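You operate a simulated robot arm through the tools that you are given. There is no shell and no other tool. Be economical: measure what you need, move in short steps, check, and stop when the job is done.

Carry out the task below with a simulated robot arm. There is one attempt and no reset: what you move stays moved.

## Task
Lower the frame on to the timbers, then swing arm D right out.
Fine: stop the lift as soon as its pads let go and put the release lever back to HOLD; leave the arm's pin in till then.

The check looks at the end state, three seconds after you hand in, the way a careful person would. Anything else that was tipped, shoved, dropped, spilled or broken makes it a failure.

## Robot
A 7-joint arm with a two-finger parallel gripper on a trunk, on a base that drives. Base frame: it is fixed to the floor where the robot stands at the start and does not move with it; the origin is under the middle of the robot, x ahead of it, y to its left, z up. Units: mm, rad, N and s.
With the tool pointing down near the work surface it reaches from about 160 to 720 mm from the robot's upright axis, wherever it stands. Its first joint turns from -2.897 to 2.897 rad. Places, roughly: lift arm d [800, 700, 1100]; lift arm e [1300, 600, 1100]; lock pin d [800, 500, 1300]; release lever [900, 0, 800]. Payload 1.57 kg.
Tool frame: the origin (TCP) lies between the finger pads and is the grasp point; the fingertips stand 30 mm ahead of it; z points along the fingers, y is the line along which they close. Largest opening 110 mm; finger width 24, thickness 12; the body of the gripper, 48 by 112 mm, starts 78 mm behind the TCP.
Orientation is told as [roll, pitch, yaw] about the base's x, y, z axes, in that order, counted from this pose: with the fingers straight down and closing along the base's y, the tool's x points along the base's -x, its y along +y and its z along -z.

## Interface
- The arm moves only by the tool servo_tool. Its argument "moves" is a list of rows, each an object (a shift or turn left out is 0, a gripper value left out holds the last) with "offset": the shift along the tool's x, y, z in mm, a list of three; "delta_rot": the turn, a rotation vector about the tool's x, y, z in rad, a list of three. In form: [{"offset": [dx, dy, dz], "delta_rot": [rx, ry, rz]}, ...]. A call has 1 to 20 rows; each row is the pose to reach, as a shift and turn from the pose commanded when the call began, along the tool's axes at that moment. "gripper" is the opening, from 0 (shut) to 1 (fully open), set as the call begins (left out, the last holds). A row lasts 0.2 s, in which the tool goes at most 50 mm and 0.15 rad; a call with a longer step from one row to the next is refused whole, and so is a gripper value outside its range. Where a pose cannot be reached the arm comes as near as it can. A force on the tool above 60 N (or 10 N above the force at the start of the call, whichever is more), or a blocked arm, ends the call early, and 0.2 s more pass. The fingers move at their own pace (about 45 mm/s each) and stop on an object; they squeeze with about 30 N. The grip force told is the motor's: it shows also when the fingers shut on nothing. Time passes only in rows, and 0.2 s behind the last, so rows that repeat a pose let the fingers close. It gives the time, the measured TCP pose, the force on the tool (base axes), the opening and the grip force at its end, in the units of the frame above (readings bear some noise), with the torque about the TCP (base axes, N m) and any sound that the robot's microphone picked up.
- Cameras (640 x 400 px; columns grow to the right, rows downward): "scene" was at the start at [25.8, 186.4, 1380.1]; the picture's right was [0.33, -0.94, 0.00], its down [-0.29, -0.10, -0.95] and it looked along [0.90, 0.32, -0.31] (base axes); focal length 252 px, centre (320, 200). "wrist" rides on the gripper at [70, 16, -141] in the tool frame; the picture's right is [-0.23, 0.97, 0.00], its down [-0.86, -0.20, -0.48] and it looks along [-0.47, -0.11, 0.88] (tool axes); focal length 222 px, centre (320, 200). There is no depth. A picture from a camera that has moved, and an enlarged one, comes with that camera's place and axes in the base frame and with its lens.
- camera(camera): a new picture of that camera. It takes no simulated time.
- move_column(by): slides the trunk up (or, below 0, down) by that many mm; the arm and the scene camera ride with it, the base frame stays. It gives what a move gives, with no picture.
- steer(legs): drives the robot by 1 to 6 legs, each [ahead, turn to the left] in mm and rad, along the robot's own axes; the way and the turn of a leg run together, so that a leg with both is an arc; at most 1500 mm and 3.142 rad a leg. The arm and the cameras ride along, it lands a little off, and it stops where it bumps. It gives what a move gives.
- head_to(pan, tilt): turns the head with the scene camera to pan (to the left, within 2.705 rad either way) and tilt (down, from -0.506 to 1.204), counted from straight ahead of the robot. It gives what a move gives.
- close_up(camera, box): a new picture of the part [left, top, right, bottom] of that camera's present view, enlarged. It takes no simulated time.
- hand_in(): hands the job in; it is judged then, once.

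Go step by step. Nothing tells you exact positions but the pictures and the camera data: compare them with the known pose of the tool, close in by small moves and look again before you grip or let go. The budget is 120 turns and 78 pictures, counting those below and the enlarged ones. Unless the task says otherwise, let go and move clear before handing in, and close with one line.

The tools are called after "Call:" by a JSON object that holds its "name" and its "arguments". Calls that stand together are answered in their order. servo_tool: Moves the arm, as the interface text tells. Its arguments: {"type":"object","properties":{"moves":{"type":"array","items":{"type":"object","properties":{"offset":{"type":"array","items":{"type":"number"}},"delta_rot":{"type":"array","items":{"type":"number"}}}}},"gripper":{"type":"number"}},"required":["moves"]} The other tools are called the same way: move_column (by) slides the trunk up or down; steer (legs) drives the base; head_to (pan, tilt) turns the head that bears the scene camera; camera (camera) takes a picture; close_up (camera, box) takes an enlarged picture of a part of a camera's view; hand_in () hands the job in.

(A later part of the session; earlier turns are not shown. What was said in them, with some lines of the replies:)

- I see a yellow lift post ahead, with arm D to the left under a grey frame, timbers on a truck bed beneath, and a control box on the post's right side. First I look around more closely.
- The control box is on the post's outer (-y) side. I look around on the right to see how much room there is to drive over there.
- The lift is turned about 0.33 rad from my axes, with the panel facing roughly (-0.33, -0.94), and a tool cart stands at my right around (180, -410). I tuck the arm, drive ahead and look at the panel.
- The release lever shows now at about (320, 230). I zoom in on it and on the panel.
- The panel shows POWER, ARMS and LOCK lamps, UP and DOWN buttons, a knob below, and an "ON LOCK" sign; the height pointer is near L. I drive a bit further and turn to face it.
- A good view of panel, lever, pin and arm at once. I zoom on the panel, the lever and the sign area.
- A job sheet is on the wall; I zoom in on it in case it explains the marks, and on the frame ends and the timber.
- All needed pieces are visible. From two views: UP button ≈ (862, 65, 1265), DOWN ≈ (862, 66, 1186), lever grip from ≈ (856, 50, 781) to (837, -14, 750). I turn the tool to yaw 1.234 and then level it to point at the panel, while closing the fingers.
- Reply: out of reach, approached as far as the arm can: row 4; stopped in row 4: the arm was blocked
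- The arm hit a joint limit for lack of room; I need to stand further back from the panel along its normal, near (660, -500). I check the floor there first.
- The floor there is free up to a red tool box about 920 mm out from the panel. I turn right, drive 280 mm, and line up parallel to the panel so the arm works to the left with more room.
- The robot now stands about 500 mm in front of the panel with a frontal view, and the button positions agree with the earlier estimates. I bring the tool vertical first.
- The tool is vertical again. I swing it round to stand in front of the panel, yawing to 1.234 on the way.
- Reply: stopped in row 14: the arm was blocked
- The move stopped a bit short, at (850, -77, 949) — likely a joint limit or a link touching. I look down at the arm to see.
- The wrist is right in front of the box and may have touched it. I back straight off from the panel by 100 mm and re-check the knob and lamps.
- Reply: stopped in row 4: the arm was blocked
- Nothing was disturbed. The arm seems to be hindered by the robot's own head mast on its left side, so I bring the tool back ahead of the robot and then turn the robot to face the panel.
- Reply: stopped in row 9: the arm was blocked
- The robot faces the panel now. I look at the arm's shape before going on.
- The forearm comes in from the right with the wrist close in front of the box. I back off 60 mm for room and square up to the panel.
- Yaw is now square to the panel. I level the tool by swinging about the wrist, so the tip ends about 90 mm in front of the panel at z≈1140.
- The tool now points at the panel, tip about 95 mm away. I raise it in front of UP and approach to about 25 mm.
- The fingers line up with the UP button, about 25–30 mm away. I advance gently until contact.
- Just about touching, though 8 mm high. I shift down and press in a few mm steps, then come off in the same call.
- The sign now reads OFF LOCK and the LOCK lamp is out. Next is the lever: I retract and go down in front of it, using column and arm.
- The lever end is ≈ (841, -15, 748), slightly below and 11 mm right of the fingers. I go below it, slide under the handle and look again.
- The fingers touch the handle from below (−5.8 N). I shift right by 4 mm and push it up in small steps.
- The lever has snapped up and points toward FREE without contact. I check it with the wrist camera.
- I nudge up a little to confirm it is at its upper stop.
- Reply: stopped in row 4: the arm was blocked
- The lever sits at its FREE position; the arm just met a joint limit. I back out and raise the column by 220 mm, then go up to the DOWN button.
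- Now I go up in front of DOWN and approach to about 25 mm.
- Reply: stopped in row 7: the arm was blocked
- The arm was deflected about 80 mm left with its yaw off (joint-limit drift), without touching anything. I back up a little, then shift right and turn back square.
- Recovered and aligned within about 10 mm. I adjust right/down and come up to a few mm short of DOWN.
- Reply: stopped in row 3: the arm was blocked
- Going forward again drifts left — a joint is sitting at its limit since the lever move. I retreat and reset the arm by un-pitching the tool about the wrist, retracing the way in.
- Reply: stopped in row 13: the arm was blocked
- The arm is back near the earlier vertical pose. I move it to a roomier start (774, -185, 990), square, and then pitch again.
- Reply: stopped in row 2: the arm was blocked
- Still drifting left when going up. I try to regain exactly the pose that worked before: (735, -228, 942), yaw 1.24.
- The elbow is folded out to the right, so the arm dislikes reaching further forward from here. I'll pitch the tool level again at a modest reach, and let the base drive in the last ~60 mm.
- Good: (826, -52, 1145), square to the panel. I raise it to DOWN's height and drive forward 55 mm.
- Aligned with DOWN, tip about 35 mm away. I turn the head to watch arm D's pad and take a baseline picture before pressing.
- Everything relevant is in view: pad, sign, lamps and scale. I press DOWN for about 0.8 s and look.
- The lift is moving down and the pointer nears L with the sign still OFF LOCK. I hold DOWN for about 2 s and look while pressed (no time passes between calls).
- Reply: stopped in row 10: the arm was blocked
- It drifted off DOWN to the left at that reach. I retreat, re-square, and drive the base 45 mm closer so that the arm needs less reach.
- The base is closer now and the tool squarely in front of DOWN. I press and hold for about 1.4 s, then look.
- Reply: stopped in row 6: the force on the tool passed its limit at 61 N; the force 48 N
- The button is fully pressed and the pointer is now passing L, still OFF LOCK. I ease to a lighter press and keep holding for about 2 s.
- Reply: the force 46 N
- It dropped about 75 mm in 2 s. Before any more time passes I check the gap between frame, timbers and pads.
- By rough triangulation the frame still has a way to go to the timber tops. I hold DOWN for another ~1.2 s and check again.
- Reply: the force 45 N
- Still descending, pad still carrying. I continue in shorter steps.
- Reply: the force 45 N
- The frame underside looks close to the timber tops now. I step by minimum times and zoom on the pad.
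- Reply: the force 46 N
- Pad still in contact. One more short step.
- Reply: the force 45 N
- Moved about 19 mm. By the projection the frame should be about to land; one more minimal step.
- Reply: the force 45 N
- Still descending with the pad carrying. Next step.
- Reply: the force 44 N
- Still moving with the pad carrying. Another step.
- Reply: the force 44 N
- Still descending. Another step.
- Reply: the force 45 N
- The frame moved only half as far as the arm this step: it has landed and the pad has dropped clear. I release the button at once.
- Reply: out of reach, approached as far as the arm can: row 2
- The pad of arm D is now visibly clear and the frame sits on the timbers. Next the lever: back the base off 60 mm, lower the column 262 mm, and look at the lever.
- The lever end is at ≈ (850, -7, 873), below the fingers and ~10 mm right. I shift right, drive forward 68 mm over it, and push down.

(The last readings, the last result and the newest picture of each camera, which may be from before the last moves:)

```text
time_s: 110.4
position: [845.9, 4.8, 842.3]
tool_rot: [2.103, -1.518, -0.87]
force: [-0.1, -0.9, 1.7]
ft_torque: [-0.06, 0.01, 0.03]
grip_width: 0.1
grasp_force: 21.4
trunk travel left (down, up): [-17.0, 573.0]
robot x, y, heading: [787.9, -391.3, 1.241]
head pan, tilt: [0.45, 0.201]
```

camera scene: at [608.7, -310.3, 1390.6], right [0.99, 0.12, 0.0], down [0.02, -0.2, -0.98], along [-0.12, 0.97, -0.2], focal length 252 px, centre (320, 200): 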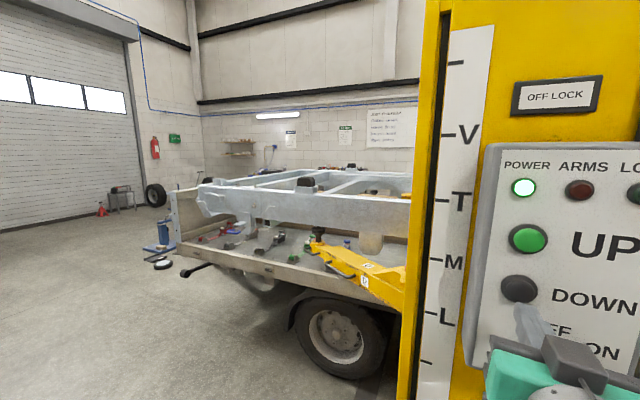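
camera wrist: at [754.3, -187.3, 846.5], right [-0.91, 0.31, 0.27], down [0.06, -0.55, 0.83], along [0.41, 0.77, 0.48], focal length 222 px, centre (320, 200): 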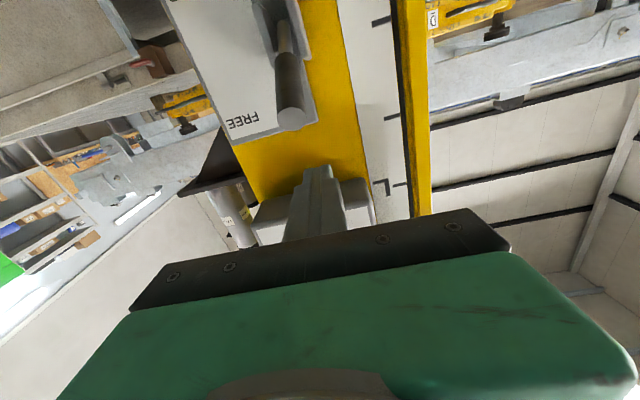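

Contact is light; I keep pushing down another 50 mm and then look.

Call:
{"name": "servo_tool", "arguments": {"moves": [{"offset": [14, 0, 0]}, {"offset": [28, 0, 0]}, {"offset": [42, 0, 0]}, {"offset": [52, 0, 0]}]}}

Call:
{"name": "camera", "arguments": {"camera": "wrist"}}

```text
time_s: 111.4
position: [843.4, 5.9, 791.9]
tool_rot: [2.102, -1.519, -0.867]
force: [-0.7, -0.2, -0.3]
ft_torque: [-0.03, 0.0, 0.01]
grip_width: 0.0
grasp_force: 21.3
trunk travel left (down, up): [-17.0, 573.0]
robot x, y, heading: [790.8, -386.8, 1.236]
head pan, tilt: [0.45, 0.201]
```

```text
13 pictures are left
camera wrist: at [780.4, -119.9, 719.4], right [-0.91, 0.31, 0.27], down [0.06, -0.55, 0.83], along [0.41, 0.77, 0.48], focal length 222 px, centre (320, 200)
```

wrist: 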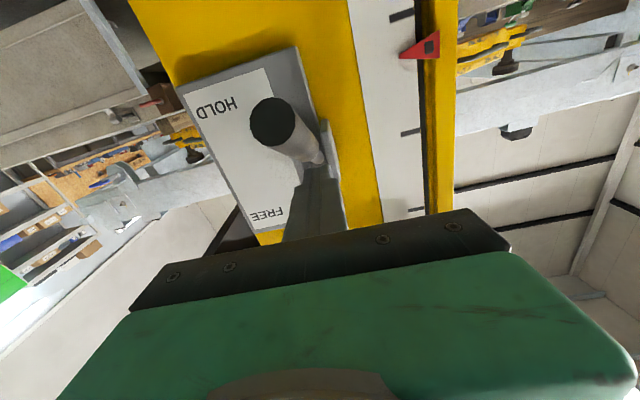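

The lever is back down at HOLD. Now to arm D's pin, which is on the post's other side at ≈ (824, 538), now around z 1020. I raise the column so the tool clears the lever, back out, and drive around the post in stages.

Call:
{"name": "move_column", "arguments": {"by": 190}}

Call:
{"name": "steer", "arguments": {"legs": [[-45, 0], [0, 1.234], [522, 0]]}}

```text
time_s: 113.5
position: [844.1, 5.0, 981.7]
tool_rot: [2.099, -1.518, -0.865]
force: [-0.1, 0.6, -0.2]
ft_torque: [-0.01, -0.01, 0.0]
grip_width: 0.0
grasp_force: 21.5
trunk travel left (down, up): [-207.0, 383.0]
robot x, y, heading: [793.4, -391.3, 1.243]
head pan, tilt: [0.45, 0.201]
```

```text
time_s: 120.1
position: [11.4, 72.4, 982.9]
tool_rot: [2.099, -1.519, 0.366]
force: [-0.2, -0.8, -0.8]
ft_torque: [0.02, 0.0, 0.0]
grip_width: 0.1
grasp_force: 21.2
trunk travel left (down, up): [-207.0, 383.0]
robot x, y, heading: [362.5, -110.2, 2.473]
head pan, tilt: [0.45, 0.201]
```

On track at (362, -110). I continue to the spot left of the post, then turn parallel to the truck.

Call:
{"name": "steer", "arguments": {"legs": [[0, -0.583], [442, 0], [0, -2.226]]}}

Call:
{"name": "head_to", "arguments": {"pan": 0.75, "tilt": 0.35}}

Call:
{"name": "camera", "arguments": {"camera": "scene"}}

```text
time_s: 129.6
position: [621.6, 283.7, 982.3]
tool_rot: [2.099, -1.518, -2.387]
force: [-0.3, 0.3, 0.5]
ft_torque: [0.02, -0.04, 0.02]
grip_width: 0.0
grasp_force: 21.3
trunk travel left (down, up): [-207.0, 383.0]
robot x, y, heading: [217.6, 319.5, -0.28]
head pan, tilt: [0.45, 0.201]
```

```text
time_s: 130.4
position: [621.9, 284.4, 982.6]
tool_rot: [2.1, -1.519, -2.385]
force: [-0.3, -0.4, -0.3]
ft_torque: [-0.01, 0.0, 0.0]
grip_width: 0.1
grasp_force: 21.2
trunk travel left (down, up): [-207.0, 383.0]
robot x, y, heading: [224.1, 319.7, -0.281]
head pan, tilt: [0.75, 0.351]
```

```text
12 pictures are left
camera scene: at [289.3, 527.2, 1308.6], right [0.45, -0.89, 0.0], down [-0.31, -0.16, -0.94], along [0.84, 0.42, -0.34], focal length 252 px, centre (320, 200)
```

scene: 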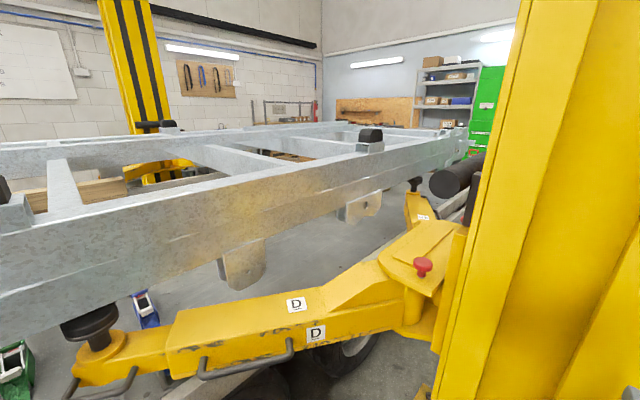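

The red pin knob shows at (424, 267). I zoom in on it.

Call:
{"name": "close_up", "arguments": {"camera": "scene", "box": [370, 220, 482, 290]}}

```text
5.71 times, centred on (426, 255) of scene
camera zoom: at [289.3, 527.2, 1308.6], right [0.45, -0.89, 0.0], down [-0.31, -0.16, -0.94], along [0.84, 0.42, -0.34], focal length 1437 px, centre (-286, -114)
```

zoom: 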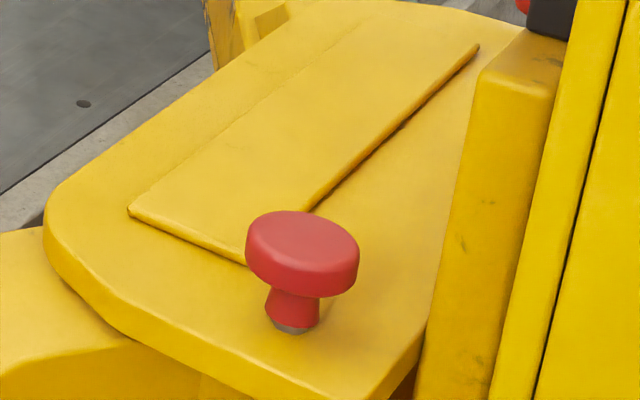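

The pin has a red mushroom knob of about 44 mm. I raise the column 290 mm and turn the tool to point down again, to come at the knob from above.

Call:
{"name": "move_column", "arguments": {"by": 290}}

Call:
{"name": "servo_tool", "arguments": {"moves": [{"offset": [26, 0, 0], "delta_rot": [0, 0.1309, 0]}, {"offset": [52, 0, 0], "delta_rot": [0, 0.2618, 0]}, {"offset": [77, 0, -5], "delta_rot": [0, 0.3927, 0]}, {"offset": [100, 0, -12], "delta_rot": [0, 0.5236, 0]}, {"offset": [122, 0, -20], "delta_rot": [0, 0.6545, 0]}, {"offset": [141, 0, -30], "delta_rot": [0, 0.7854, 0]}, {"offset": [159, 0, -45], "delta_rot": [0, 0.9163, 0]}, {"offset": [173, 0, -60], "delta_rot": [0, 1.0472, 0]}, {"offset": [185, 0, -75], "delta_rot": [0, 1.1781, 0]}, {"offset": [193, 0, -85], "delta_rot": [0, 1.309, 0]}, {"offset": [198, 0, -95], "delta_rot": [0, 1.4399, 0]}, {"offset": [200, 0, -100], "delta_rot": [0, 1.52, 0]}, {"offset": [200, 0, -100], "delta_rot": [0, 1.52, 0]}], "gripper": 0.8}}

```text
time_s: 133.3
position: [621.5, 283.0, 1272.0]
tool_rot: [2.102, -1.519, -2.385]
force: [-0.7, -0.3, -0.3]
ft_torque: [0.01, 0.01, -0.02]
grip_width: 0.2
grasp_force: 21.4
trunk travel left (down, up): [-497.0, 93.0]
robot x, y, heading: [222.5, 320.8, -0.279]
head pan, tilt: [0.75, 0.351]
```

```text
time_s: 135.5
position: [541.4, 372.3, 1091.0]
tool_rot: [0.064, -0.37, -0.088]
force: [-0.2, -0.1, -0.4]
ft_torque: [0.01, -0.01, 0.02]
grip_width: 88.0
grasp_force: 0.0
trunk travel left (down, up): [-497.0, 93.0]
robot x, y, heading: [225.1, 317.3, -0.288]
head pan, tilt: [0.75, 0.351]
stopped in row 10: the arm was blocked; the commanded pose is now the measured one
```

The tool is mostly down again at (541, 372, 1091). I move outward over the pin region and finish straightening the tool on the way.

Call:
{"name": "servo_tool", "arguments": {"moves": [{"offset": [-32, 23, 5], "delta_rot": [0.01, 0.05, 0.0]}, {"offset": [-63, 46, 10], "delta_rot": [0.02, 0.1, 0.0]}, {"offset": [-95, 69, 14], "delta_rot": [0.03, 0.16, 0.005]}, {"offset": [-127, 92, 19], "delta_rot": [0.04, 0.22, 0.008]}, {"offset": [-159, 115, 24], "delta_rot": [0.05, 0.28, 0.01]}, {"offset": [-190, 138, 28], "delta_rot": [0.06, 0.33, 0.01]}, {"offset": [-222, 161, 33], "delta_rot": [0.064, 0.37, 0.012]}, {"offset": [-222, 161, 33], "delta_rot": [0.064, 0.37, 0.012]}]}}

Call:
{"name": "camera", "arguments": {"camera": "wrist"}}

```text
time_s: 137.3
position: [769.6, 515.0, 1150.6]
tool_rot: [-0.004, 0.002, -0.09]
force: [0.1, 0.6, 0.0]
ft_torque: [-0.03, 0.01, -0.03]
grip_width: 88.1
grasp_force: 0.2
trunk travel left (down, up): [-497.0, 93.0]
robot x, y, heading: [223.1, 318.0, -0.29]
head pan, tilt: [0.75, 0.351]
```

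```text
10 pictures are left
camera wrist: at [701.4, 537.4, 1291.7], right [0.32, 0.95, 0.0], down [0.83, -0.28, 0.48], along [0.45, -0.15, -0.88], focal length 222 px, centre (320, 200)
```

wrist: 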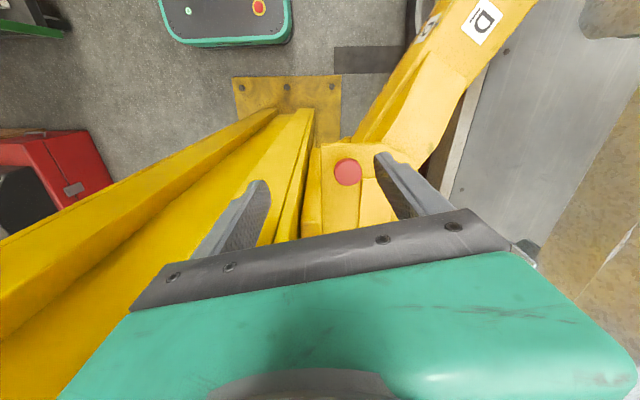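

Two views put the knob top at ≈ (833, 537, 968), with the carriage close on its post side. I turn the tool so the fingers close along the post face, at a safe height.

Call:
{"name": "servo_tool", "arguments": {"moves": [{"delta_rot": [0, 0, -0.149]}, {"delta_rot": [0, 0, -0.298]}, {"delta_rot": [0, 0, -0.446]}, {"delta_rot": [0, 0, -0.595]}, {"delta_rot": [0, 0, -0.744]}, {"delta_rot": [0, 0, -0.893]}, {"delta_rot": [0, 0, -1.041]}, {"delta_rot": [0, 0, -1.19]}, {"delta_rot": [0, 0, -1.19]}], "gripper": 0.65}}

```text
time_s: 139.3
position: [767.8, 511.1, 1147.6]
tool_rot: [0.005, 0.002, 1.094]
force: [-13.5, -29.5, -4.1]
ft_torque: [0.56, -0.04, -1.68]
grip_width: 72.6
grasp_force: 0.5
trunk travel left (down, up): [-497.0, 93.0]
robot x, y, heading: [226.2, 322.4, -0.281]
head pan, tilt: [0.75, 0.351]
```

There is a contact force of about 32 N, so something touches. I turn back part way and look.

Call:
{"name": "servo_tool", "arguments": {"moves": [{"delta_rot": [0, 0, 0.12]}, {"delta_rot": [0, 0, 0.24]}, {"delta_rot": [0, 0, 0.35]}, {"delta_rot": [0, 0, 0.35]}]}}

Call:
{"name": "camera", "arguments": {"camera": "scene"}}

```text
time_s: 140.3
position: [770.9, 515.0, 1149.1]
tool_rot: [0.0, 0.003, 0.747]
force: [-0.3, -0.5, 0.7]
ft_torque: [0.01, -0.02, -0.04]
grip_width: 71.3
grasp_force: 0.1
trunk travel left (down, up): [-497.0, 93.0]
robot x, y, heading: [225.8, 320.1, -0.276]
head pan, tilt: [0.75, 0.351]
```

```text
9 pictures are left
camera scene: at [289.2, 527.3, 1598.6], right [0.45, -0.89, 0.0], down [-0.31, -0.16, -0.94], along [0.84, 0.43, -0.34], focal length 252 px, centre (320, 200)
```

scene: 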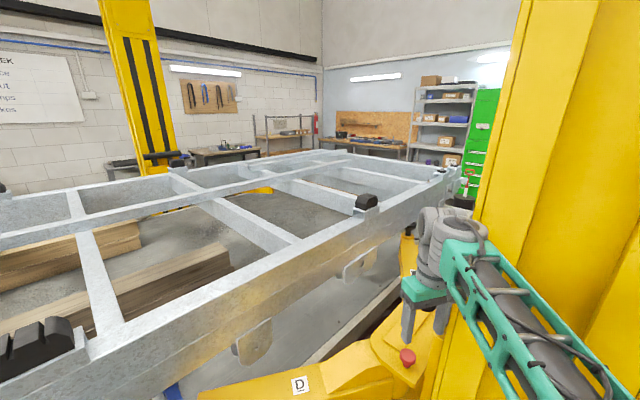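

Turning so put the gripper against the post. Instead I'll come at the knob with a tilted tool from the open side: shift away, yaw back to -0.336, then pitch by 0.65.

Call:
{"name": "servo_tool", "arguments": {"moves": [{"offset": [12, 23, 0]}, {"offset": [25, 47, 0], "delta_rot": [0, 0, 0.1]}, {"offset": [37, 70, 0], "delta_rot": [0, 0, 0.24]}, {"offset": [37, 70, 0], "delta_rot": [0, 0, 0.38]}, {"offset": [37, 70, 0], "delta_rot": [0, 0, 0.52]}, {"offset": [37, 70, 0], "delta_rot": [0, 0, 0.66]}, {"offset": [37, 70, 0], "delta_rot": [0, 0, 0.8]}, {"offset": [37, 70, 0], "delta_rot": [0, 0, 0.94]}, {"offset": [37, 70, 0], "delta_rot": [0, 0, 1.083]}, {"offset": [37, 70, 0], "delta_rot": [0, 0, 1.083]}]}}

Call:
{"name": "servo_tool", "arguments": {"moves": [{"offset": [-14, 8, 22], "delta_rot": [0, -0.13, 0]}, {"offset": [-28, 17, 45], "delta_rot": [0, -0.26, 0]}, {"offset": [-43, 25, 67], "delta_rot": [0, -0.39, 0]}, {"offset": [-57, 34, 90], "delta_rot": [0, -0.52, 0]}, {"offset": [-71, 42, 112], "delta_rot": [0, -0.65, 0]}, {"offset": [-71, 42, 112], "delta_rot": [0, -0.65, 0]}]}}

Call:
{"name": "camera", "arguments": {"camera": "wrist"}}

```text
time_s: 142.5
position: [696.5, 540.9, 1148.6]
tool_rot: [-0.001, 0.001, -0.336]
force: [0.5, -0.1, 1.2]
ft_torque: [0.01, 0.0, -0.01]
grip_width: 71.5
grasp_force: 0.0
trunk travel left (down, up): [-497.0, 93.0]
robot x, y, heading: [226.4, 319.1, -0.283]
head pan, tilt: [0.75, 0.351]
```

```text
time_s: 143.9
position: [775.9, 556.7, 1036.8]
tool_rot: [-0.003, -0.65, -0.334]
force: [-0.1, 0.4, 0.1]
ft_torque: [-0.01, -0.02, 0.01]
grip_width: 71.6
grasp_force: 0.1
trunk travel left (down, up): [-497.0, 93.0]
robot x, y, heading: [224.4, 320.6, -0.28]
head pan, tilt: [0.75, 0.351]
```

```text
8 pictures are left
camera wrist: at [648.6, 617.9, 1106.6], right [0.49, 0.86, 0.14], down [0.3, -0.31, 0.9], along [0.82, -0.4, -0.42], focal length 222 px, centre (320, 200)
```

wrist: 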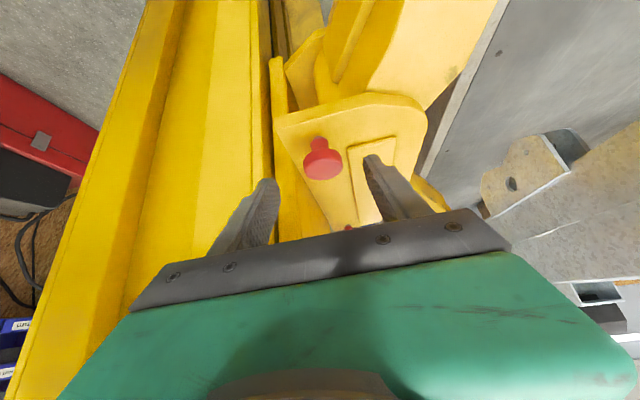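

The knob agrees with the estimate at (835, 538, 962) and lies right between the fingers. I narrow the opening to 55 mm, advance 98 mm along the tool, and close.

Call:
{"name": "servo_tool", "arguments": {"moves": [{"offset": [0, 0, 10]}, {"offset": [0, 1, 30]}, {"offset": [0, 1, 50]}, {"offset": [0, 1, 70]}, {"offset": [0, 1, 85]}, {"offset": [0, 1, 98]}, {"offset": [0, 1, 98]}], "gripper": 0.5}}

Call:
{"name": "close_up", "arguments": {"camera": "wrist", "box": [200, 80, 456, 240]}}

```text
time_s: 145.4
position: [837.9, 545.2, 974.3]
tool_rot: [0.029, -0.671, -0.353]
force: [-3.7, -0.5, 18.0]
ft_torque: [-0.56, 0.16, 0.07]
grip_width: 56.9
grasp_force: 0.8
trunk travel left (down, up): [-497.0, 93.0]
robot x, y, heading: [221.7, 319.2, -0.278]
head pan, tilt: [0.75, 0.351]
stopped in row 7: the force on the tool passed its limit at 67 N (the readings are from after the stop); the commanded pose is now the measured one
```

```text
2.50 times, centred on (328, 160) of wrist
camera zoom: at [708.4, 604.2, 1041.0], right [0.49, 0.86, 0.16], down [0.28, -0.33, 0.9], along [0.83, -0.39, -0.4], focal length 555 px, centre (300, 300)
```

zoom: 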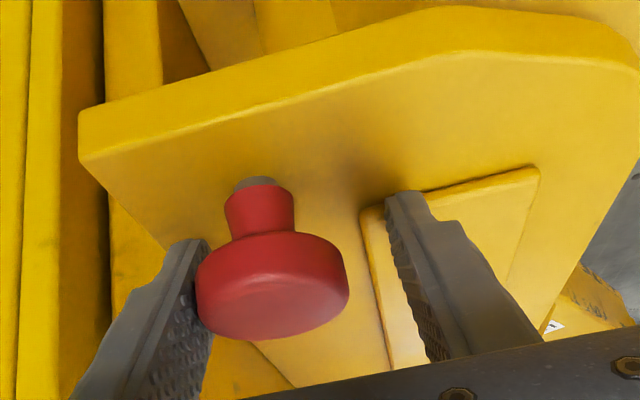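

The fingers straddle the knob, with the right tip against a raised rib. I ease back 8 mm, shift 8 mm left to centre, then close.

Call:
{"name": "servo_tool", "arguments": {"moves": [{"offset": [0, -3, -6]}, {"offset": [0, -8, -8]}, {"offset": [0, -8, -8]}]}}

Call:
{"name": "servo_tool", "arguments": {"moves": [{}, {}, {}, {}], "gripper": 0.25}}

```text
time_s: 146.2
position: [830.6, 536.3, 973.8]
tool_rot: [0.017, -0.663, -0.342]
force: [0.0, 1.9, 5.1]
ft_torque: [-0.11, -0.02, 0.02]
grip_width: 53.8
grasp_force: 0.0
trunk travel left (down, up): [-497.0, 93.0]
robot x, y, heading: [221.0, 317.6, -0.273]
head pan, tilt: [0.75, 0.351]
```

```text
time_s: 147.2
position: [830.5, 537.8, 973.5]
tool_rot: [0.017, -0.661, -0.342]
force: [0.9, 5.8, -3.4]
ft_torque: [0.08, 0.26, 0.05]
grip_width: 40.9
grasp_force: 43.0
trunk travel left (down, up): [-497.0, 93.0]
robot x, y, heading: [222.9, 318.1, -0.276]
head pan, tilt: [0.75, 0.351]
```

The knob is gripped (41 mm). I pull it straight up in small steps.

Call:
{"name": "servo_tool", "arguments": {"moves": [{"offset": [-6, 0, -8]}, {"offset": [-12, 0, -16]}, {"offset": [-18, 0, -24]}, {"offset": [-25, 0, -32]}, {"offset": [-31, 0, -40]}, {"offset": [-31, 0, -40]}]}}

Call:
{"name": "close_up", "arguments": {"camera": "wrist", "box": [200, 80, 456, 240]}}

```text
time_s: 148.6
position: [834.6, 537.1, 1026.7]
tool_rot: [0.023, -0.667, -0.348]
force: [6.0, 1.6, -11.2]
ft_torque: [0.16, 0.01, 0.25]
grip_width: 38.7
grasp_force: 44.3
trunk travel left (down, up): [-497.0, 93.0]
robot x, y, heading: [222.6, 320.6, -0.282]
head pan, tilt: [0.75, 0.351]
```

```text
2.50 times, centred on (328, 160) of wrist
camera zoom: at [705.3, 597.5, 1094.8], right [0.49, 0.86, 0.16], down [0.28, -0.33, 0.9], along [0.83, -0.4, -0.4], focal length 555 px, centre (300, 300)
```

zoom: 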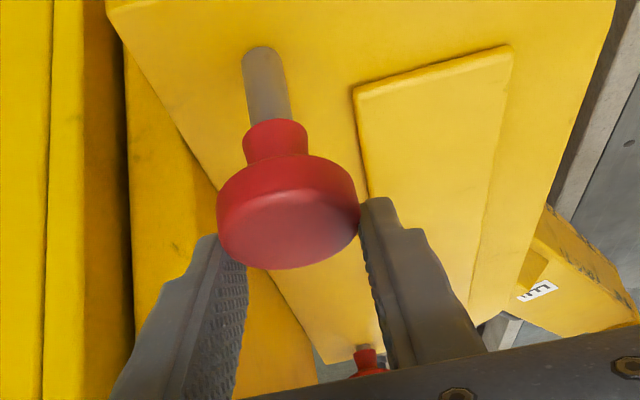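

The pin is up about 45 mm. I pull a little more to reach its end stop, then let go gently and see whether it stays.

Call:
{"name": "servo_tool", "arguments": {"moves": [{"offset": [-3, 0, -4]}, {"offset": [-6, 0, -8]}, {"offset": [-6, 0, -8]}]}}

Call:
{"name": "servo_tool", "arguments": {"moves": [{}, {}, {}], "gripper": 0.55}}

Call:
{"name": "close_up", "arguments": {"camera": "wrist", "box": [200, 80, 456, 240]}}

```text
time_s: 149.4
position: [831.5, 537.9, 1037.9]
tool_rot: [0.026, -0.664, -0.347]
force: [5.1, 0.1, 2.6]
ft_torque: [0.02, 0.11, -0.17]
grip_width: 37.0
grasp_force: 17.7
trunk travel left (down, up): [-497.0, 93.0]
robot x, y, heading: [225.8, 317.6, -0.277]
head pan, tilt: [0.75, 0.351]
```

```text
time_s: 150.2
position: [830.8, 537.7, 1034.5]
tool_rot: [0.019, -0.662, -0.343]
force: [0.0, -0.9, 0.0]
ft_torque: [0.0, 0.0, -0.01]
grip_width: 60.5
grasp_force: 0.1
trunk travel left (down, up): [-497.0, 93.0]
robot x, y, heading: [223.9, 323.3, -0.274]
head pan, tilt: [0.75, 0.351]
```

```text
2.50 times, centred on (328, 160) of wrist
camera zoom: at [701.3, 597.9, 1103.6], right [0.49, 0.86, 0.15], down [0.29, -0.32, 0.9], along [0.82, -0.39, -0.41], focal length 555 px, centre (300, 300)
```

zoom: 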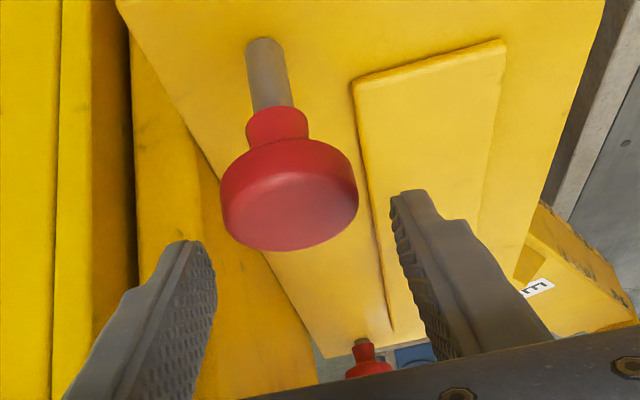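

The pin stays up. Next I back the tool away, set it vertical, and turn the robot 0.58 rad left so that arm D's handle is in front of it.

Call:
{"name": "servo_tool", "arguments": {"moves": [{"offset": [0, 0, -40]}, {"offset": [0, 0, -80]}, {"offset": [0, 0, -120], "delta_rot": [0, 0.1, 0]}, {"offset": [-5, 0, -150], "delta_rot": [0, 0.24, 0]}, {"offset": [-5, 0, -160], "delta_rot": [0, 0.38, 0]}, {"offset": [-5, 0, -160], "delta_rot": [0, 0.52, 0]}, {"offset": [-5, 0, -160], "delta_rot": [0, 0.655, 0]}, {"offset": [-5, 0, -160], "delta_rot": [0, 0.655, 0]}]}}

Call:
{"name": "steer", "arguments": {"legs": [[0, 0.58]]}}

Call:
{"name": "head_to", "arguments": {"pan": 0.4, "tilt": 0.85}}

Call:
{"name": "camera", "arguments": {"camera": "scene"}}

```text
time_s: 152.0
position: [740.6, 564.1, 1164.3]
tool_rot: [0.015, -0.007, -0.333]
force: [-0.3, -0.2, 1.0]
ft_torque: [0.04, -0.01, 0.0]
grip_width: 60.7
grasp_force: 0.2
out of reach, approached as far as the arm can: row 6, 7
trunk travel left (down, up): [-497.0, 93.0]
robot x, y, heading: [224.7, 322.8, -0.278]
head pan, tilt: [0.75, 0.351]
```

```text
time_s: 154.0
position: [520.3, 810.6, 1164.3]
tool_rot: [0.013, -0.007, 0.248]
force: [0.8, -0.2, 0.4]
ft_torque: [0.02, 0.02, -0.01]
grip_width: 60.4
grasp_force: 0.0
trunk travel left (down, up): [-497.0, 93.0]
robot x, y, heading: [221.6, 321.3, 0.305]
head pan, tilt: [0.75, 0.351]
```

```text
time_s: 154.9
position: [520.1, 808.8, 1164.3]
tool_rot: [0.014, -0.008, 0.248]
force: [-1.0, 0.5, 0.0]
ft_torque: [-0.01, 0.03, -0.01]
grip_width: 60.4
grasp_force: 0.1
trunk travel left (down, up): [-497.0, 93.0]
robot x, y, heading: [221.4, 317.6, 0.301]
head pan, tilt: [0.4, 0.85]
```

```text
4 pictures are left
camera scene: at [176.7, 500.5, 1555.0], right [0.65, -0.76, 0.0], down [-0.57, -0.49, -0.66], along [0.5, 0.43, -0.75], focal length 252 px, centre (320, 200)
```

scene: 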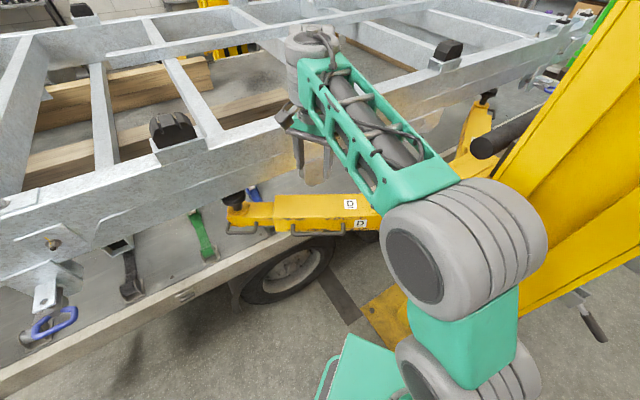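

The handle bar of arm D appears to run from ≈ (617, 767) to (492, 890) at z≈815. I move over its middle, turn the fingers across it, lower the column, and check with the wrist camera.

Call:
{"name": "servo_tool", "arguments": {"moves": [{"offset": [-8, 2, 0], "delta_rot": [0, 0, 0.14]}, {"offset": [-16, 4, 0], "delta_rot": [0, 0, 0.28]}, {"offset": [-24, 6, 0], "delta_rot": [0, 0, 0.42]}, {"offset": [-32, 8, 0], "delta_rot": [0, 0, 0.56]}, {"offset": [-39, 10, 0], "delta_rot": [0, 0, 0.69]}, {"offset": [-39, 10, 0], "delta_rot": [0, 0, 0.69]}]}}

Call:
{"name": "move_column", "arguments": {"by": -220}}

Call:
{"name": "camera", "arguments": {"camera": "wrist"}}

```text
time_s: 156.3
position: [555.7, 828.7, 1165.5]
tool_rot: [0.016, 0.003, -0.443]
force: [0.4, 0.4, 0.3]
ft_torque: [-0.03, 0.04, -0.05]
grip_width: 60.6
grasp_force: 0.0
trunk travel left (down, up): [-497.0, 93.0]
robot x, y, heading: [224.8, 320.9, 0.301]
head pan, tilt: [0.4, 0.85]
```

```text
time_s: 158.6
position: [555.1, 828.5, 945.7]
tool_rot: [0.018, 0.004, -0.441]
force: [-0.5, -0.3, 0.5]
ft_torque: [-0.01, 0.0, -0.03]
grip_width: 60.6
grasp_force: 0.1
trunk travel left (down, up): [-277.0, 313.0]
robot x, y, heading: [220.4, 322.9, 0.301]
head pan, tilt: [0.4, 0.85]
```

```text
3 pictures are left
camera wrist: at [499.1, 871.2, 1087.2], right [0.62, 0.78, 0.02], down [0.69, -0.55, 0.47], along [0.38, -0.28, -0.88], focal length 222 px, centre (320, 200)
```

wrist: 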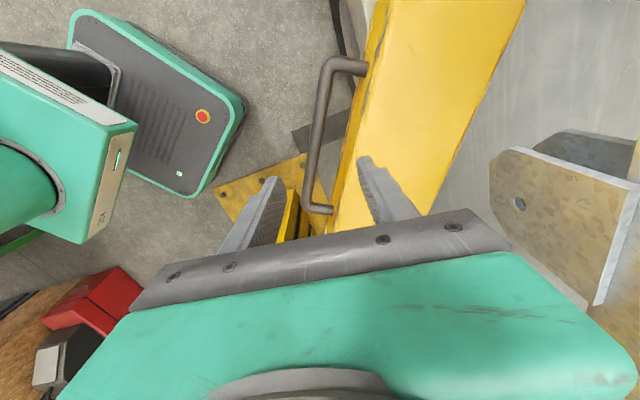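

The handle is clearly seen; its bar's middle is ≈ (551, 830, 820), nearly under the tool. I narrow the opening to 40 mm, square up slightly, shift 6 mm outward and go down over the bar.

Call:
{"name": "servo_tool", "arguments": {"moves": [{"offset": [2, -6, 0], "delta_rot": [0, 0, 0.1]}, {"offset": [2, -6, 10], "delta_rot": [0, 0, 0.2]}, {"offset": [2, -6, 40], "delta_rot": [0, 0, 0.2]}, {"offset": [2, -6, 70], "delta_rot": [0, 0, 0.2]}, {"offset": [2, -6, 90], "delta_rot": [0, 0, 0.2]}, {"offset": [2, -6, 105], "delta_rot": [0, 0, 0.2]}, {"offset": [2, -6, 120], "delta_rot": [0, 0, 0.2]}], "gripper": 0.364}}

```text
time_s: 160.2
position: [553.4, 826.9, 826.4]
tool_rot: [0.018, 0.006, -0.639]
force: [-0.3, 0.0, -0.6]
ft_torque: [0.0, 0.01, -0.01]
grip_width: 40.0
grasp_force: 0.0
trunk travel left (down, up): [-277.0, 313.0]
robot x, y, heading: [220.8, 315.0, 0.302]
head pan, tilt: [0.4, 0.85]
```

No contact on the way down. I close to confirm that the bar is between the fingers.

Call:
{"name": "servo_tool", "arguments": {"moves": [{}, {}, {}, {}], "gripper": 0.1}}

```text
time_s: 161.2
position: [552.3, 826.6, 824.8]
tool_rot: [0.016, 0.008, -0.641]
force: [-1.6, -0.8, -1.5]
ft_torque: [0.04, 0.12, -0.77]
grip_width: 21.0
grasp_force: 34.6
trunk travel left (down, up): [-277.0, 313.0]
robot x, y, heading: [219.0, 319.3, 0.301]
head pan, tilt: [0.4, 0.85]
```

The bar is gripped (21 mm). I loosen slightly so it can turn between the fingers and pull the arm outward along its arc, 10° first.

Call:
{"name": "servo_tool", "arguments": {"moves": [{"offset": [-1, -8.3, 0], "delta_rot": [0, 0, -0.022]}, {"offset": [-2.1, -16.7, 0], "delta_rot": [0, 0, -0.044]}, {"offset": [-3.2, -24.7, 0], "delta_rot": [0, 0, -0.065]}, {"offset": [-4.5, -32.8, 0], "delta_rot": [0, 0, -0.087]}, {"offset": [-6, -41, 0], "delta_rot": [0, 0, -0.109]}, {"offset": [-7.9, -49, 0], "delta_rot": [0, 0, -0.131]}, {"offset": [-10, -57, 0], "delta_rot": [0, 0, -0.153]}, {"offset": [-12, -65.3, 0], "delta_rot": [0, 0, -0.175]}], "gripper": 0.22}}

```text
time_s: 163.0
position: [524.1, 767.7, 823.9]
tool_rot: [0.014, 0.003, -0.466]
force: [0.8, -0.1, -0.5]
ft_torque: [0.0, -0.02, 0.0]
grip_width: 24.0
grasp_force: 0.0
trunk travel left (down, up): [-277.0, 313.0]
robot x, y, heading: [224.3, 319.5, 0.305]
head pan, tilt: [0.4, 0.85]
```

The arm follows freely. I continue another 15°.

Call:
{"name": "servo_tool", "arguments": {"moves": [{"offset": [-1, -8.3, 0], "delta_rot": [0, 0, -0.022]}, {"offset": [-2.1, -16.6, 0], "delta_rot": [0, 0, -0.044]}, {"offset": [-3.4, -25, 0], "delta_rot": [0, 0, -0.065]}, {"offset": [-4.8, -33.1, 0], "delta_rot": [0, 0, -0.087]}, {"offset": [-6.5, -41.3, 0], "delta_rot": [0, 0, -0.109]}, {"offset": [-8.3, -49.4, 0], "delta_rot": [0, 0, -0.131]}, {"offset": [-10.3, -57.5, 0], "delta_rot": [0, 0, -0.153]}, {"offset": [-12.4, -65.6, 0], "delta_rot": [0, 0, -0.175]}, {"offset": [-14.8, -73.6, 0], "delta_rot": [0, 0, -0.196]}, {"offset": [-17.3, -81.6, 0], "delta_rot": [0, 0, -0.218]}, {"offset": [-20, -89.5, 0], "delta_rot": [0, 0, -0.24]}, {"offset": [-22.9, -97.4, 0], "delta_rot": [0, 0, -0.262]}]}}

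Call:
{"name": "close_up", "arguments": {"camera": "wrist", "box": [80, 0, 640, 300]}}

```text
time_s: 165.6
position: [501.7, 673.9, 827.3]
tool_rot: [0.01, 0.0, -0.205]
force: [0.8, 0.4, -0.7]
ft_torque: [0.02, -0.02, -0.01]
grip_width: 24.0
grasp_force: 0.0
out of reach, approached as far as the arm can: row 11, 12
trunk travel left (down, up): [-277.0, 313.0]
robot x, y, heading: [223.7, 318.0, 0.305]
head pan, tilt: [0.4, 0.85]
```

```text
1.14 times, centred on (360, 150) of wrist
camera zoom: at [436.7, 702.5, 969.9], right [0.42, 0.91, 0.01], down [0.8, -0.37, 0.48], along [0.44, -0.19, -0.88], focal length 254 px, centre (274, 257)
```

zoom: 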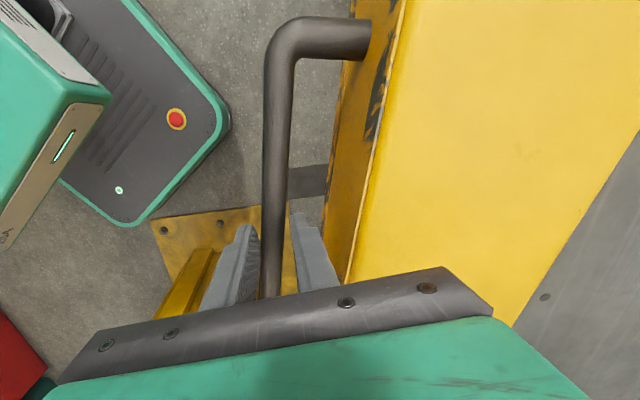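

The hook works and the arm is nearly parallel with the truck side. I open slightly so the bar can pivot, and keep pulling outward with the yaw held.

Call:
{"name": "servo_tool", "arguments": {"moves": [{"offset": [-0.8, -9, 0]}, {"offset": [-1.6, -18, 0]}, {"offset": [-2.3, -28, 0]}, {"offset": [-3.1, -37.3, 0]}, {"offset": [-5, -45, 0]}, {"offset": [-7, -54, 0]}, {"offset": [-9, -62, 0]}, {"offset": [-10.7, -70, 0]}], "gripper": 0.32}}

```text
time_s: 167.4
position: [503.2, 605.9, 849.6]
tool_rot: [0.015, 0.0, -0.204]
force: [1.2, -0.1, 0.3]
ft_torque: [-0.03, -0.02, -0.01]
grip_width: 35.0
grasp_force: 0.1
out of reach, approached as far as the arm can: row 1, 2, 3, 4, 5, 6, 7, 8
trunk travel left (down, up): [-277.0, 313.0]
robot x, y, heading: [229.0, 319.1, 0.3]
head pan, tilt: [0.4, 0.85]
```

The tool rises as it comes close to the robot (folding limit), so I lower the column 35 mm to stay hooked, and pull on.

Call:
{"name": "move_column", "arguments": {"by": -35}}

Call:
{"name": "servo_tool", "arguments": {"moves": [{"offset": [-2, -9, 0]}, {"offset": [-4, -18, 0]}, {"offset": [-7, -26, 0]}, {"offset": [-10, -34, 0]}]}}

```text
time_s: 167.9
position: [503.7, 609.2, 847.0]
tool_rot: [0.046, -0.008, -0.203]
force: [-6.4, -2.1, 13.2]
ft_torque: [0.24, 0.05, 0.08]
grip_width: 31.6
grasp_force: 0.1
trunk travel left (down, up): [-261.0, 329.0]
robot x, y, heading: [226.0, 320.8, 0.301]
head pan, tilt: [0.4, 0.85]
stopped: the force on the tool passed its limit at 77 N (the readings are from after the stop); the commanded pose is now the measured one
```

```text
time_s: 168.9
position: [507.9, 572.8, 843.3]
tool_rot: [0.038, -0.007, -0.206]
force: [0.8, -0.4, -0.8]
ft_torque: [0.0, 0.03, 0.01]
grip_width: 35.2
grasp_force: 0.3
trunk travel left (down, up): [-261.0, 329.0]
robot x, y, heading: [224.0, 322.6, 0.301]
head pan, tilt: [0.4, 0.85]
```

The tips came down on top of the bar, so the tool had slipped off. I raise the tool and take one overview picture.

Call:
{"name": "servo_tool", "arguments": {"moves": [{"offset": [0, 0, -30]}, {"offset": [0, 0, -70]}, {"offset": [0, 0, -110]}]}}

Call:
{"name": "camera", "arguments": {"camera": "wrist"}}

```text
time_s: 169.7
position: [504.1, 568.7, 952.2]
tool_rot: [0.037, -0.007, -0.206]
force: [-0.8, 0.2, 0.6]
ft_torque: [0.02, -0.03, 0.01]
grip_width: 35.3
grasp_force: 0.1
trunk travel left (down, up): [-261.0, 329.0]
robot x, y, heading: [220.9, 318.6, 0.304]
head pan, tilt: [0.4, 0.85]
```

```text
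1 pictures are left
camera wrist: at [437.6, 593.8, 1093.2], right [0.42, 0.91, 0.04], down [0.79, -0.39, 0.48], along [0.45, -0.17, -0.88], focal length 222 px, centre (320, 200)
```

wrist: 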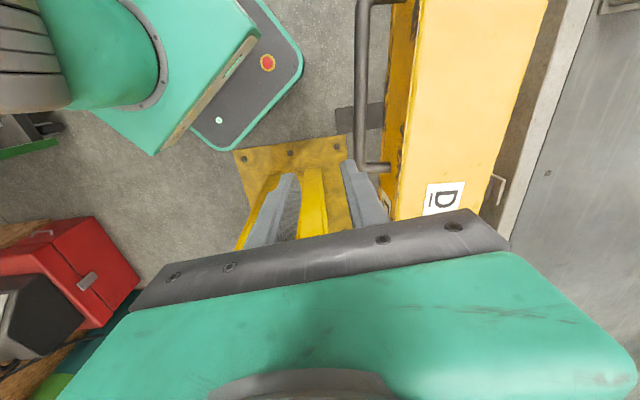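

The arm has turned about 23°, bar now from ≈ (545, 609) to (404, 669); its pivot works out to ≈ (980, 543). I back the robot off 200 mm to give the arm room and myself reach, then hook the bar again.

Call:
{"name": "steer", "arguments": {"legs": [[-200, 0]]}}

```text
time_s: 171.3
position: [314.5, 508.3, 952.5]
tool_rot: [0.04, -0.007, -0.205]
force: [-0.1, -0.8, 0.2]
ft_torque: [-0.01, 0.04, 0.02]
grip_width: 35.1
grasp_force: 0.0
trunk travel left (down, up): [-261.0, 329.0]
robot x, y, heading: [31.5, 260.5, 0.305]
head pan, tilt: [0.4, 0.85]
```

I move over the bar's outer half at (448, 645), fingers across the bar.

Call:
{"name": "servo_tool", "arguments": {"moves": [{"offset": [-20, 32, 0], "delta_rot": [0.01, 0, 0.02]}, {"offset": [-41, 64, 0], "delta_rot": [0.02, 0, 0.04]}, {"offset": [-62, 97, 0], "delta_rot": [0.03, 0, 0.06]}, {"offset": [-82, 129, 0], "delta_rot": [0.04, 0, 0.08]}, {"offset": [-103, 161, 0], "delta_rot": [0.04, 0, 0.095]}, {"offset": [-103, 161, 0], "delta_rot": [0.04, 0, 0.095]}], "gripper": 0.4}}

```text
time_s: 172.7
position: [450.6, 649.0, 963.4]
tool_rot: [-0.001, -0.005, -0.301]
force: [-0.6, -0.6, -0.7]
ft_torque: [-0.01, 0.01, -0.02]
grip_width: 43.8
grasp_force: 0.0
trunk travel left (down, up): [-261.0, 329.0]
robot x, y, heading: [30.9, 258.7, 0.299]
head pan, tilt: [0.4, 0.85]
```

I shift 4 mm outward and go down over the bar, then close to feel for it.

Call:
{"name": "servo_tool", "arguments": {"moves": [{"offset": [0, -4, 30]}, {"offset": [0, -4, 65]}, {"offset": [0, -4, 95]}, {"offset": [0, -4, 110]}, {"offset": [0, -4, 122]}, {"offset": [0, -4, 134]}, {"offset": [0, -4, 145]}]}}

Call:
{"name": "servo_tool", "arguments": {"moves": [{}, {}, {}, {}], "gripper": 0.1}}

```text
time_s: 174.3
position: [447.1, 641.8, 816.7]
tool_rot: [0.001, -0.007, -0.299]
force: [0.9, -0.4, -0.7]
ft_torque: [-0.05, -0.03, 0.0]
grip_width: 44.0
grasp_force: 0.0
trunk travel left (down, up): [-261.0, 329.0]
robot x, y, heading: [32.7, 259.4, 0.303]
head pan, tilt: [0.4, 0.85]
```

```text
time_s: 175.3
position: [446.7, 642.4, 816.3]
tool_rot: [0.003, -0.007, -0.3]
force: [2.4, 3.8, -1.4]
ft_torque: [0.0, -0.11, -0.23]
grip_width: 17.5
grasp_force: 13.2
trunk travel left (down, up): [-261.0, 329.0]
robot x, y, heading: [31.1, 260.1, 0.307]
head pan, tilt: [0.4, 0.85]
```

Something of bar thickness is gripped. I pull along the refined arc for 10°, keeping the grip and turning with it.

Call:
{"name": "servo_tool", "arguments": {"moves": [{"offset": [-1.3, -11.8, 0], "delta_rot": [0, 0, -0.022]}, {"offset": [-3, -23.5, 0], "delta_rot": [0, 0, -0.044]}, {"offset": [-5.2, -35.2, 0], "delta_rot": [0, 0, -0.065]}, {"offset": [-7.8, -46.8, 0], "delta_rot": [0, 0, -0.087]}, {"offset": [-10.2, -58.4, 0], "delta_rot": [0, 0, -0.109]}, {"offset": [-12.8, -70, 0], "delta_rot": [0, 0, -0.131]}, {"offset": [-16, -81.4, 0], "delta_rot": [0, 0, -0.153]}, {"offset": [-19.3, -92.7, 0], "delta_rot": [0, 0, -0.175]}]}}

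```text
time_s: 177.0
position: [439.8, 570.2, 815.7]
tool_rot: [0.021, -0.017, -0.134]
force: [9.7, 49.7, -6.9]
ft_torque: [0.07, -0.15, -0.72]
grip_width: 56.2
grasp_force: 25.4
trunk travel left (down, up): [-261.0, 329.0]
robot x, y, heading: [34.4, 261.4, 0.314]
head pan, tilt: [0.4, 0.85]
stopped in row 8: the force on the tool passed its limit at 63 N (the readings are from after the stop); the commanded pose is now the measured one
```

The pull met firm resistance (50–60 N), prying the fingers open, with the arm about parallel to the truck side — likely its outer stop. I unload, re-grip, and pull again gently to confirm it is a stop.

Call:
{"name": "servo_tool", "arguments": {"moves": [{"offset": [0, 8, 0]}, {"offset": [0, 16, 0]}, {"offset": [0, 16, 0]}], "gripper": 0.4}}

Call:
{"name": "servo_tool", "arguments": {"moves": [{}, {}, {}, {}], "gripper": 0.05}}

Call:
{"name": "servo_tool", "arguments": {"moves": [{"offset": [0, -4, 0]}, {"offset": [0, -8, 0]}, {"offset": [0, -12, 0]}, {"offset": [0, -16, 0]}, {"offset": [0, -20, 0]}]}}

```text
time_s: 177.8
position: [439.7, 579.4, 815.8]
tool_rot: [0.014, -0.01, -0.136]
force: [-0.5, 0.4, -0.9]
ft_torque: [-0.01, 0.01, 0.02]
grip_width: 43.9
grasp_force: 0.1
trunk travel left (down, up): [-261.0, 329.0]
robot x, y, heading: [31.8, 259.8, 0.305]
head pan, tilt: [0.4, 0.85]
```

```text
time_s: 178.8
position: [440.9, 582.4, 816.6]
tool_rot: [0.017, -0.015, -0.137]
force: [-5.3, 33.2, 2.5]
ft_torque: [0.28, 0.06, -0.21]
grip_width: 33.2
grasp_force: 16.3
trunk travel left (down, up): [-261.0, 329.0]
robot x, y, heading: [32.6, 260.7, 0.314]
head pan, tilt: [0.4, 0.85]
```

```text
time_s: 179.9
position: [440.3, 572.6, 816.6]
tool_rot: [0.032, -0.019, -0.13]
force: [6.2, 50.1, -7.9]
ft_torque: [0.15, -0.08, -0.55]
grip_width: 49.8
grasp_force: 25.1
trunk travel left (down, up): [-261.0, 329.0]
robot x, y, heading: [34.8, 261.3, 0.322]
head pan, tilt: [0.4, 0.85]
stopped in row 5: the force on the tool passed its limit at 61 N (the readings are from after the stop); the commanded pose is now the measured one
```

It is a firm stop at the same place. I unload, open and lift the tool clear.

Call:
{"name": "servo_tool", "arguments": {"moves": [{"offset": [0, 6, 0]}, {"offset": [0, 10, 0]}, {"offset": [0, 10, 0]}], "gripper": 0.45}}

Call:
{"name": "servo_tool", "arguments": {"moves": [{"offset": [0, 0, -25]}, {"offset": [0, 0, -65]}, {"offset": [0, 0, -110]}, {"offset": [0, 0, -150]}, {"offset": [0, 0, -190]}]}}

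Call:
{"name": "head_to", "arguments": {"pan": 0.5, "tilt": 0.5}}

Call:
{"name": "camera", "arguments": {"camera": "scene"}}

```text
time_s: 180.7
position: [438.8, 576.1, 817.0]
tool_rot: [0.025, -0.014, -0.135]
force: [0.2, 0.2, -0.2]
ft_torque: [0.03, 0.0, 0.0]
grip_width: 49.7
grasp_force: 0.1
trunk travel left (down, up): [-261.0, 329.0]
robot x, y, heading: [30.6, 260.8, 0.307]
head pan, tilt: [0.4, 0.85]
```

```text
time_s: 181.9
position: [437.9, 574.5, 1002.2]
tool_rot: [0.017, -0.007, -0.135]
force: [0.9, 1.0, -0.9]
ft_torque: [-0.14, 0.07, -0.02]
grip_width: 49.4
grasp_force: 0.1
out of reach, approached as far as the arm can: row 4
trunk travel left (down, up): [-261.0, 329.0]
robot x, y, heading: [32.5, 258.3, 0.317]
head pan, tilt: [0.4, 0.85]
```

```text
time_s: 182.7
position: [435.4, 570.5, 1006.6]
tool_rot: [0.027, -0.013, -0.134]
force: [0.0, 0.7, -0.2]
ft_torque: [0.02, 0.0, -0.01]
grip_width: 49.5
grasp_force: 0.1
trunk travel left (down, up): [-261.0, 329.0]
robot x, y, heading: [31.2, 260.9, 0.309]
head pan, tilt: [0.499, 0.499]
```

```text
0 pictures are left
camera scene: at [-12.4, 455.9, 1348.9], right [0.73, -0.69, 0.0], down [-0.33, -0.35, -0.88], along [0.6, 0.64, -0.48], focal length 252 px, centre (320, 200)
```

scene: 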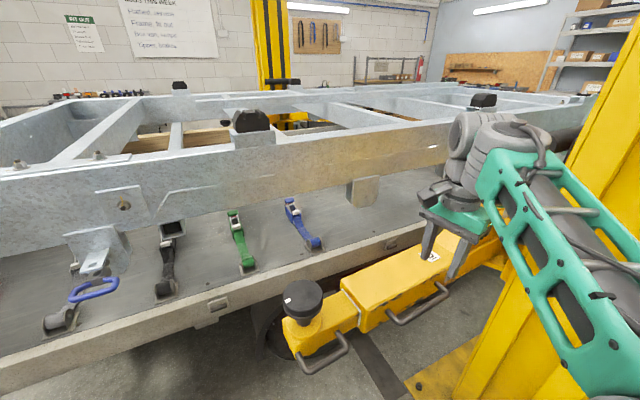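

Arm D now stands right out, parallel to the truck and clear of its side. The frame rests on the timbers, the lever is at HOLD, and the tool is free. I raise the column a little for clearance and hand in.

Call:
{"name": "move_column", "arguments": {"by": 100}}

Call:
{"name": "hand_in", "arguments": {}}

```text
time_s: 184.0
position: [435.2, 572.2, 1106.3]
tool_rot: [0.027, -0.013, -0.135]
force: [0.2, -0.3, -0.1]
ft_torque: [0.01, -0.02, -0.01]
grip_width: 49.7
grasp_force: 0.0
trunk travel left (down, up): [-361.0, 229.0]
robot x, y, heading: [29.5, 259.3, 0.311]
head pan, tilt: [0.499, 0.499]
```

```text
The job is handed in.
```

The frame is resting on the timbers, the lift was stopped with arm D's pad about 15 mm clear, the lever is back at HOLD, and arm D is swung out to a firm stop with its pin left pulled up; the other arms' pads I didn't check up close.
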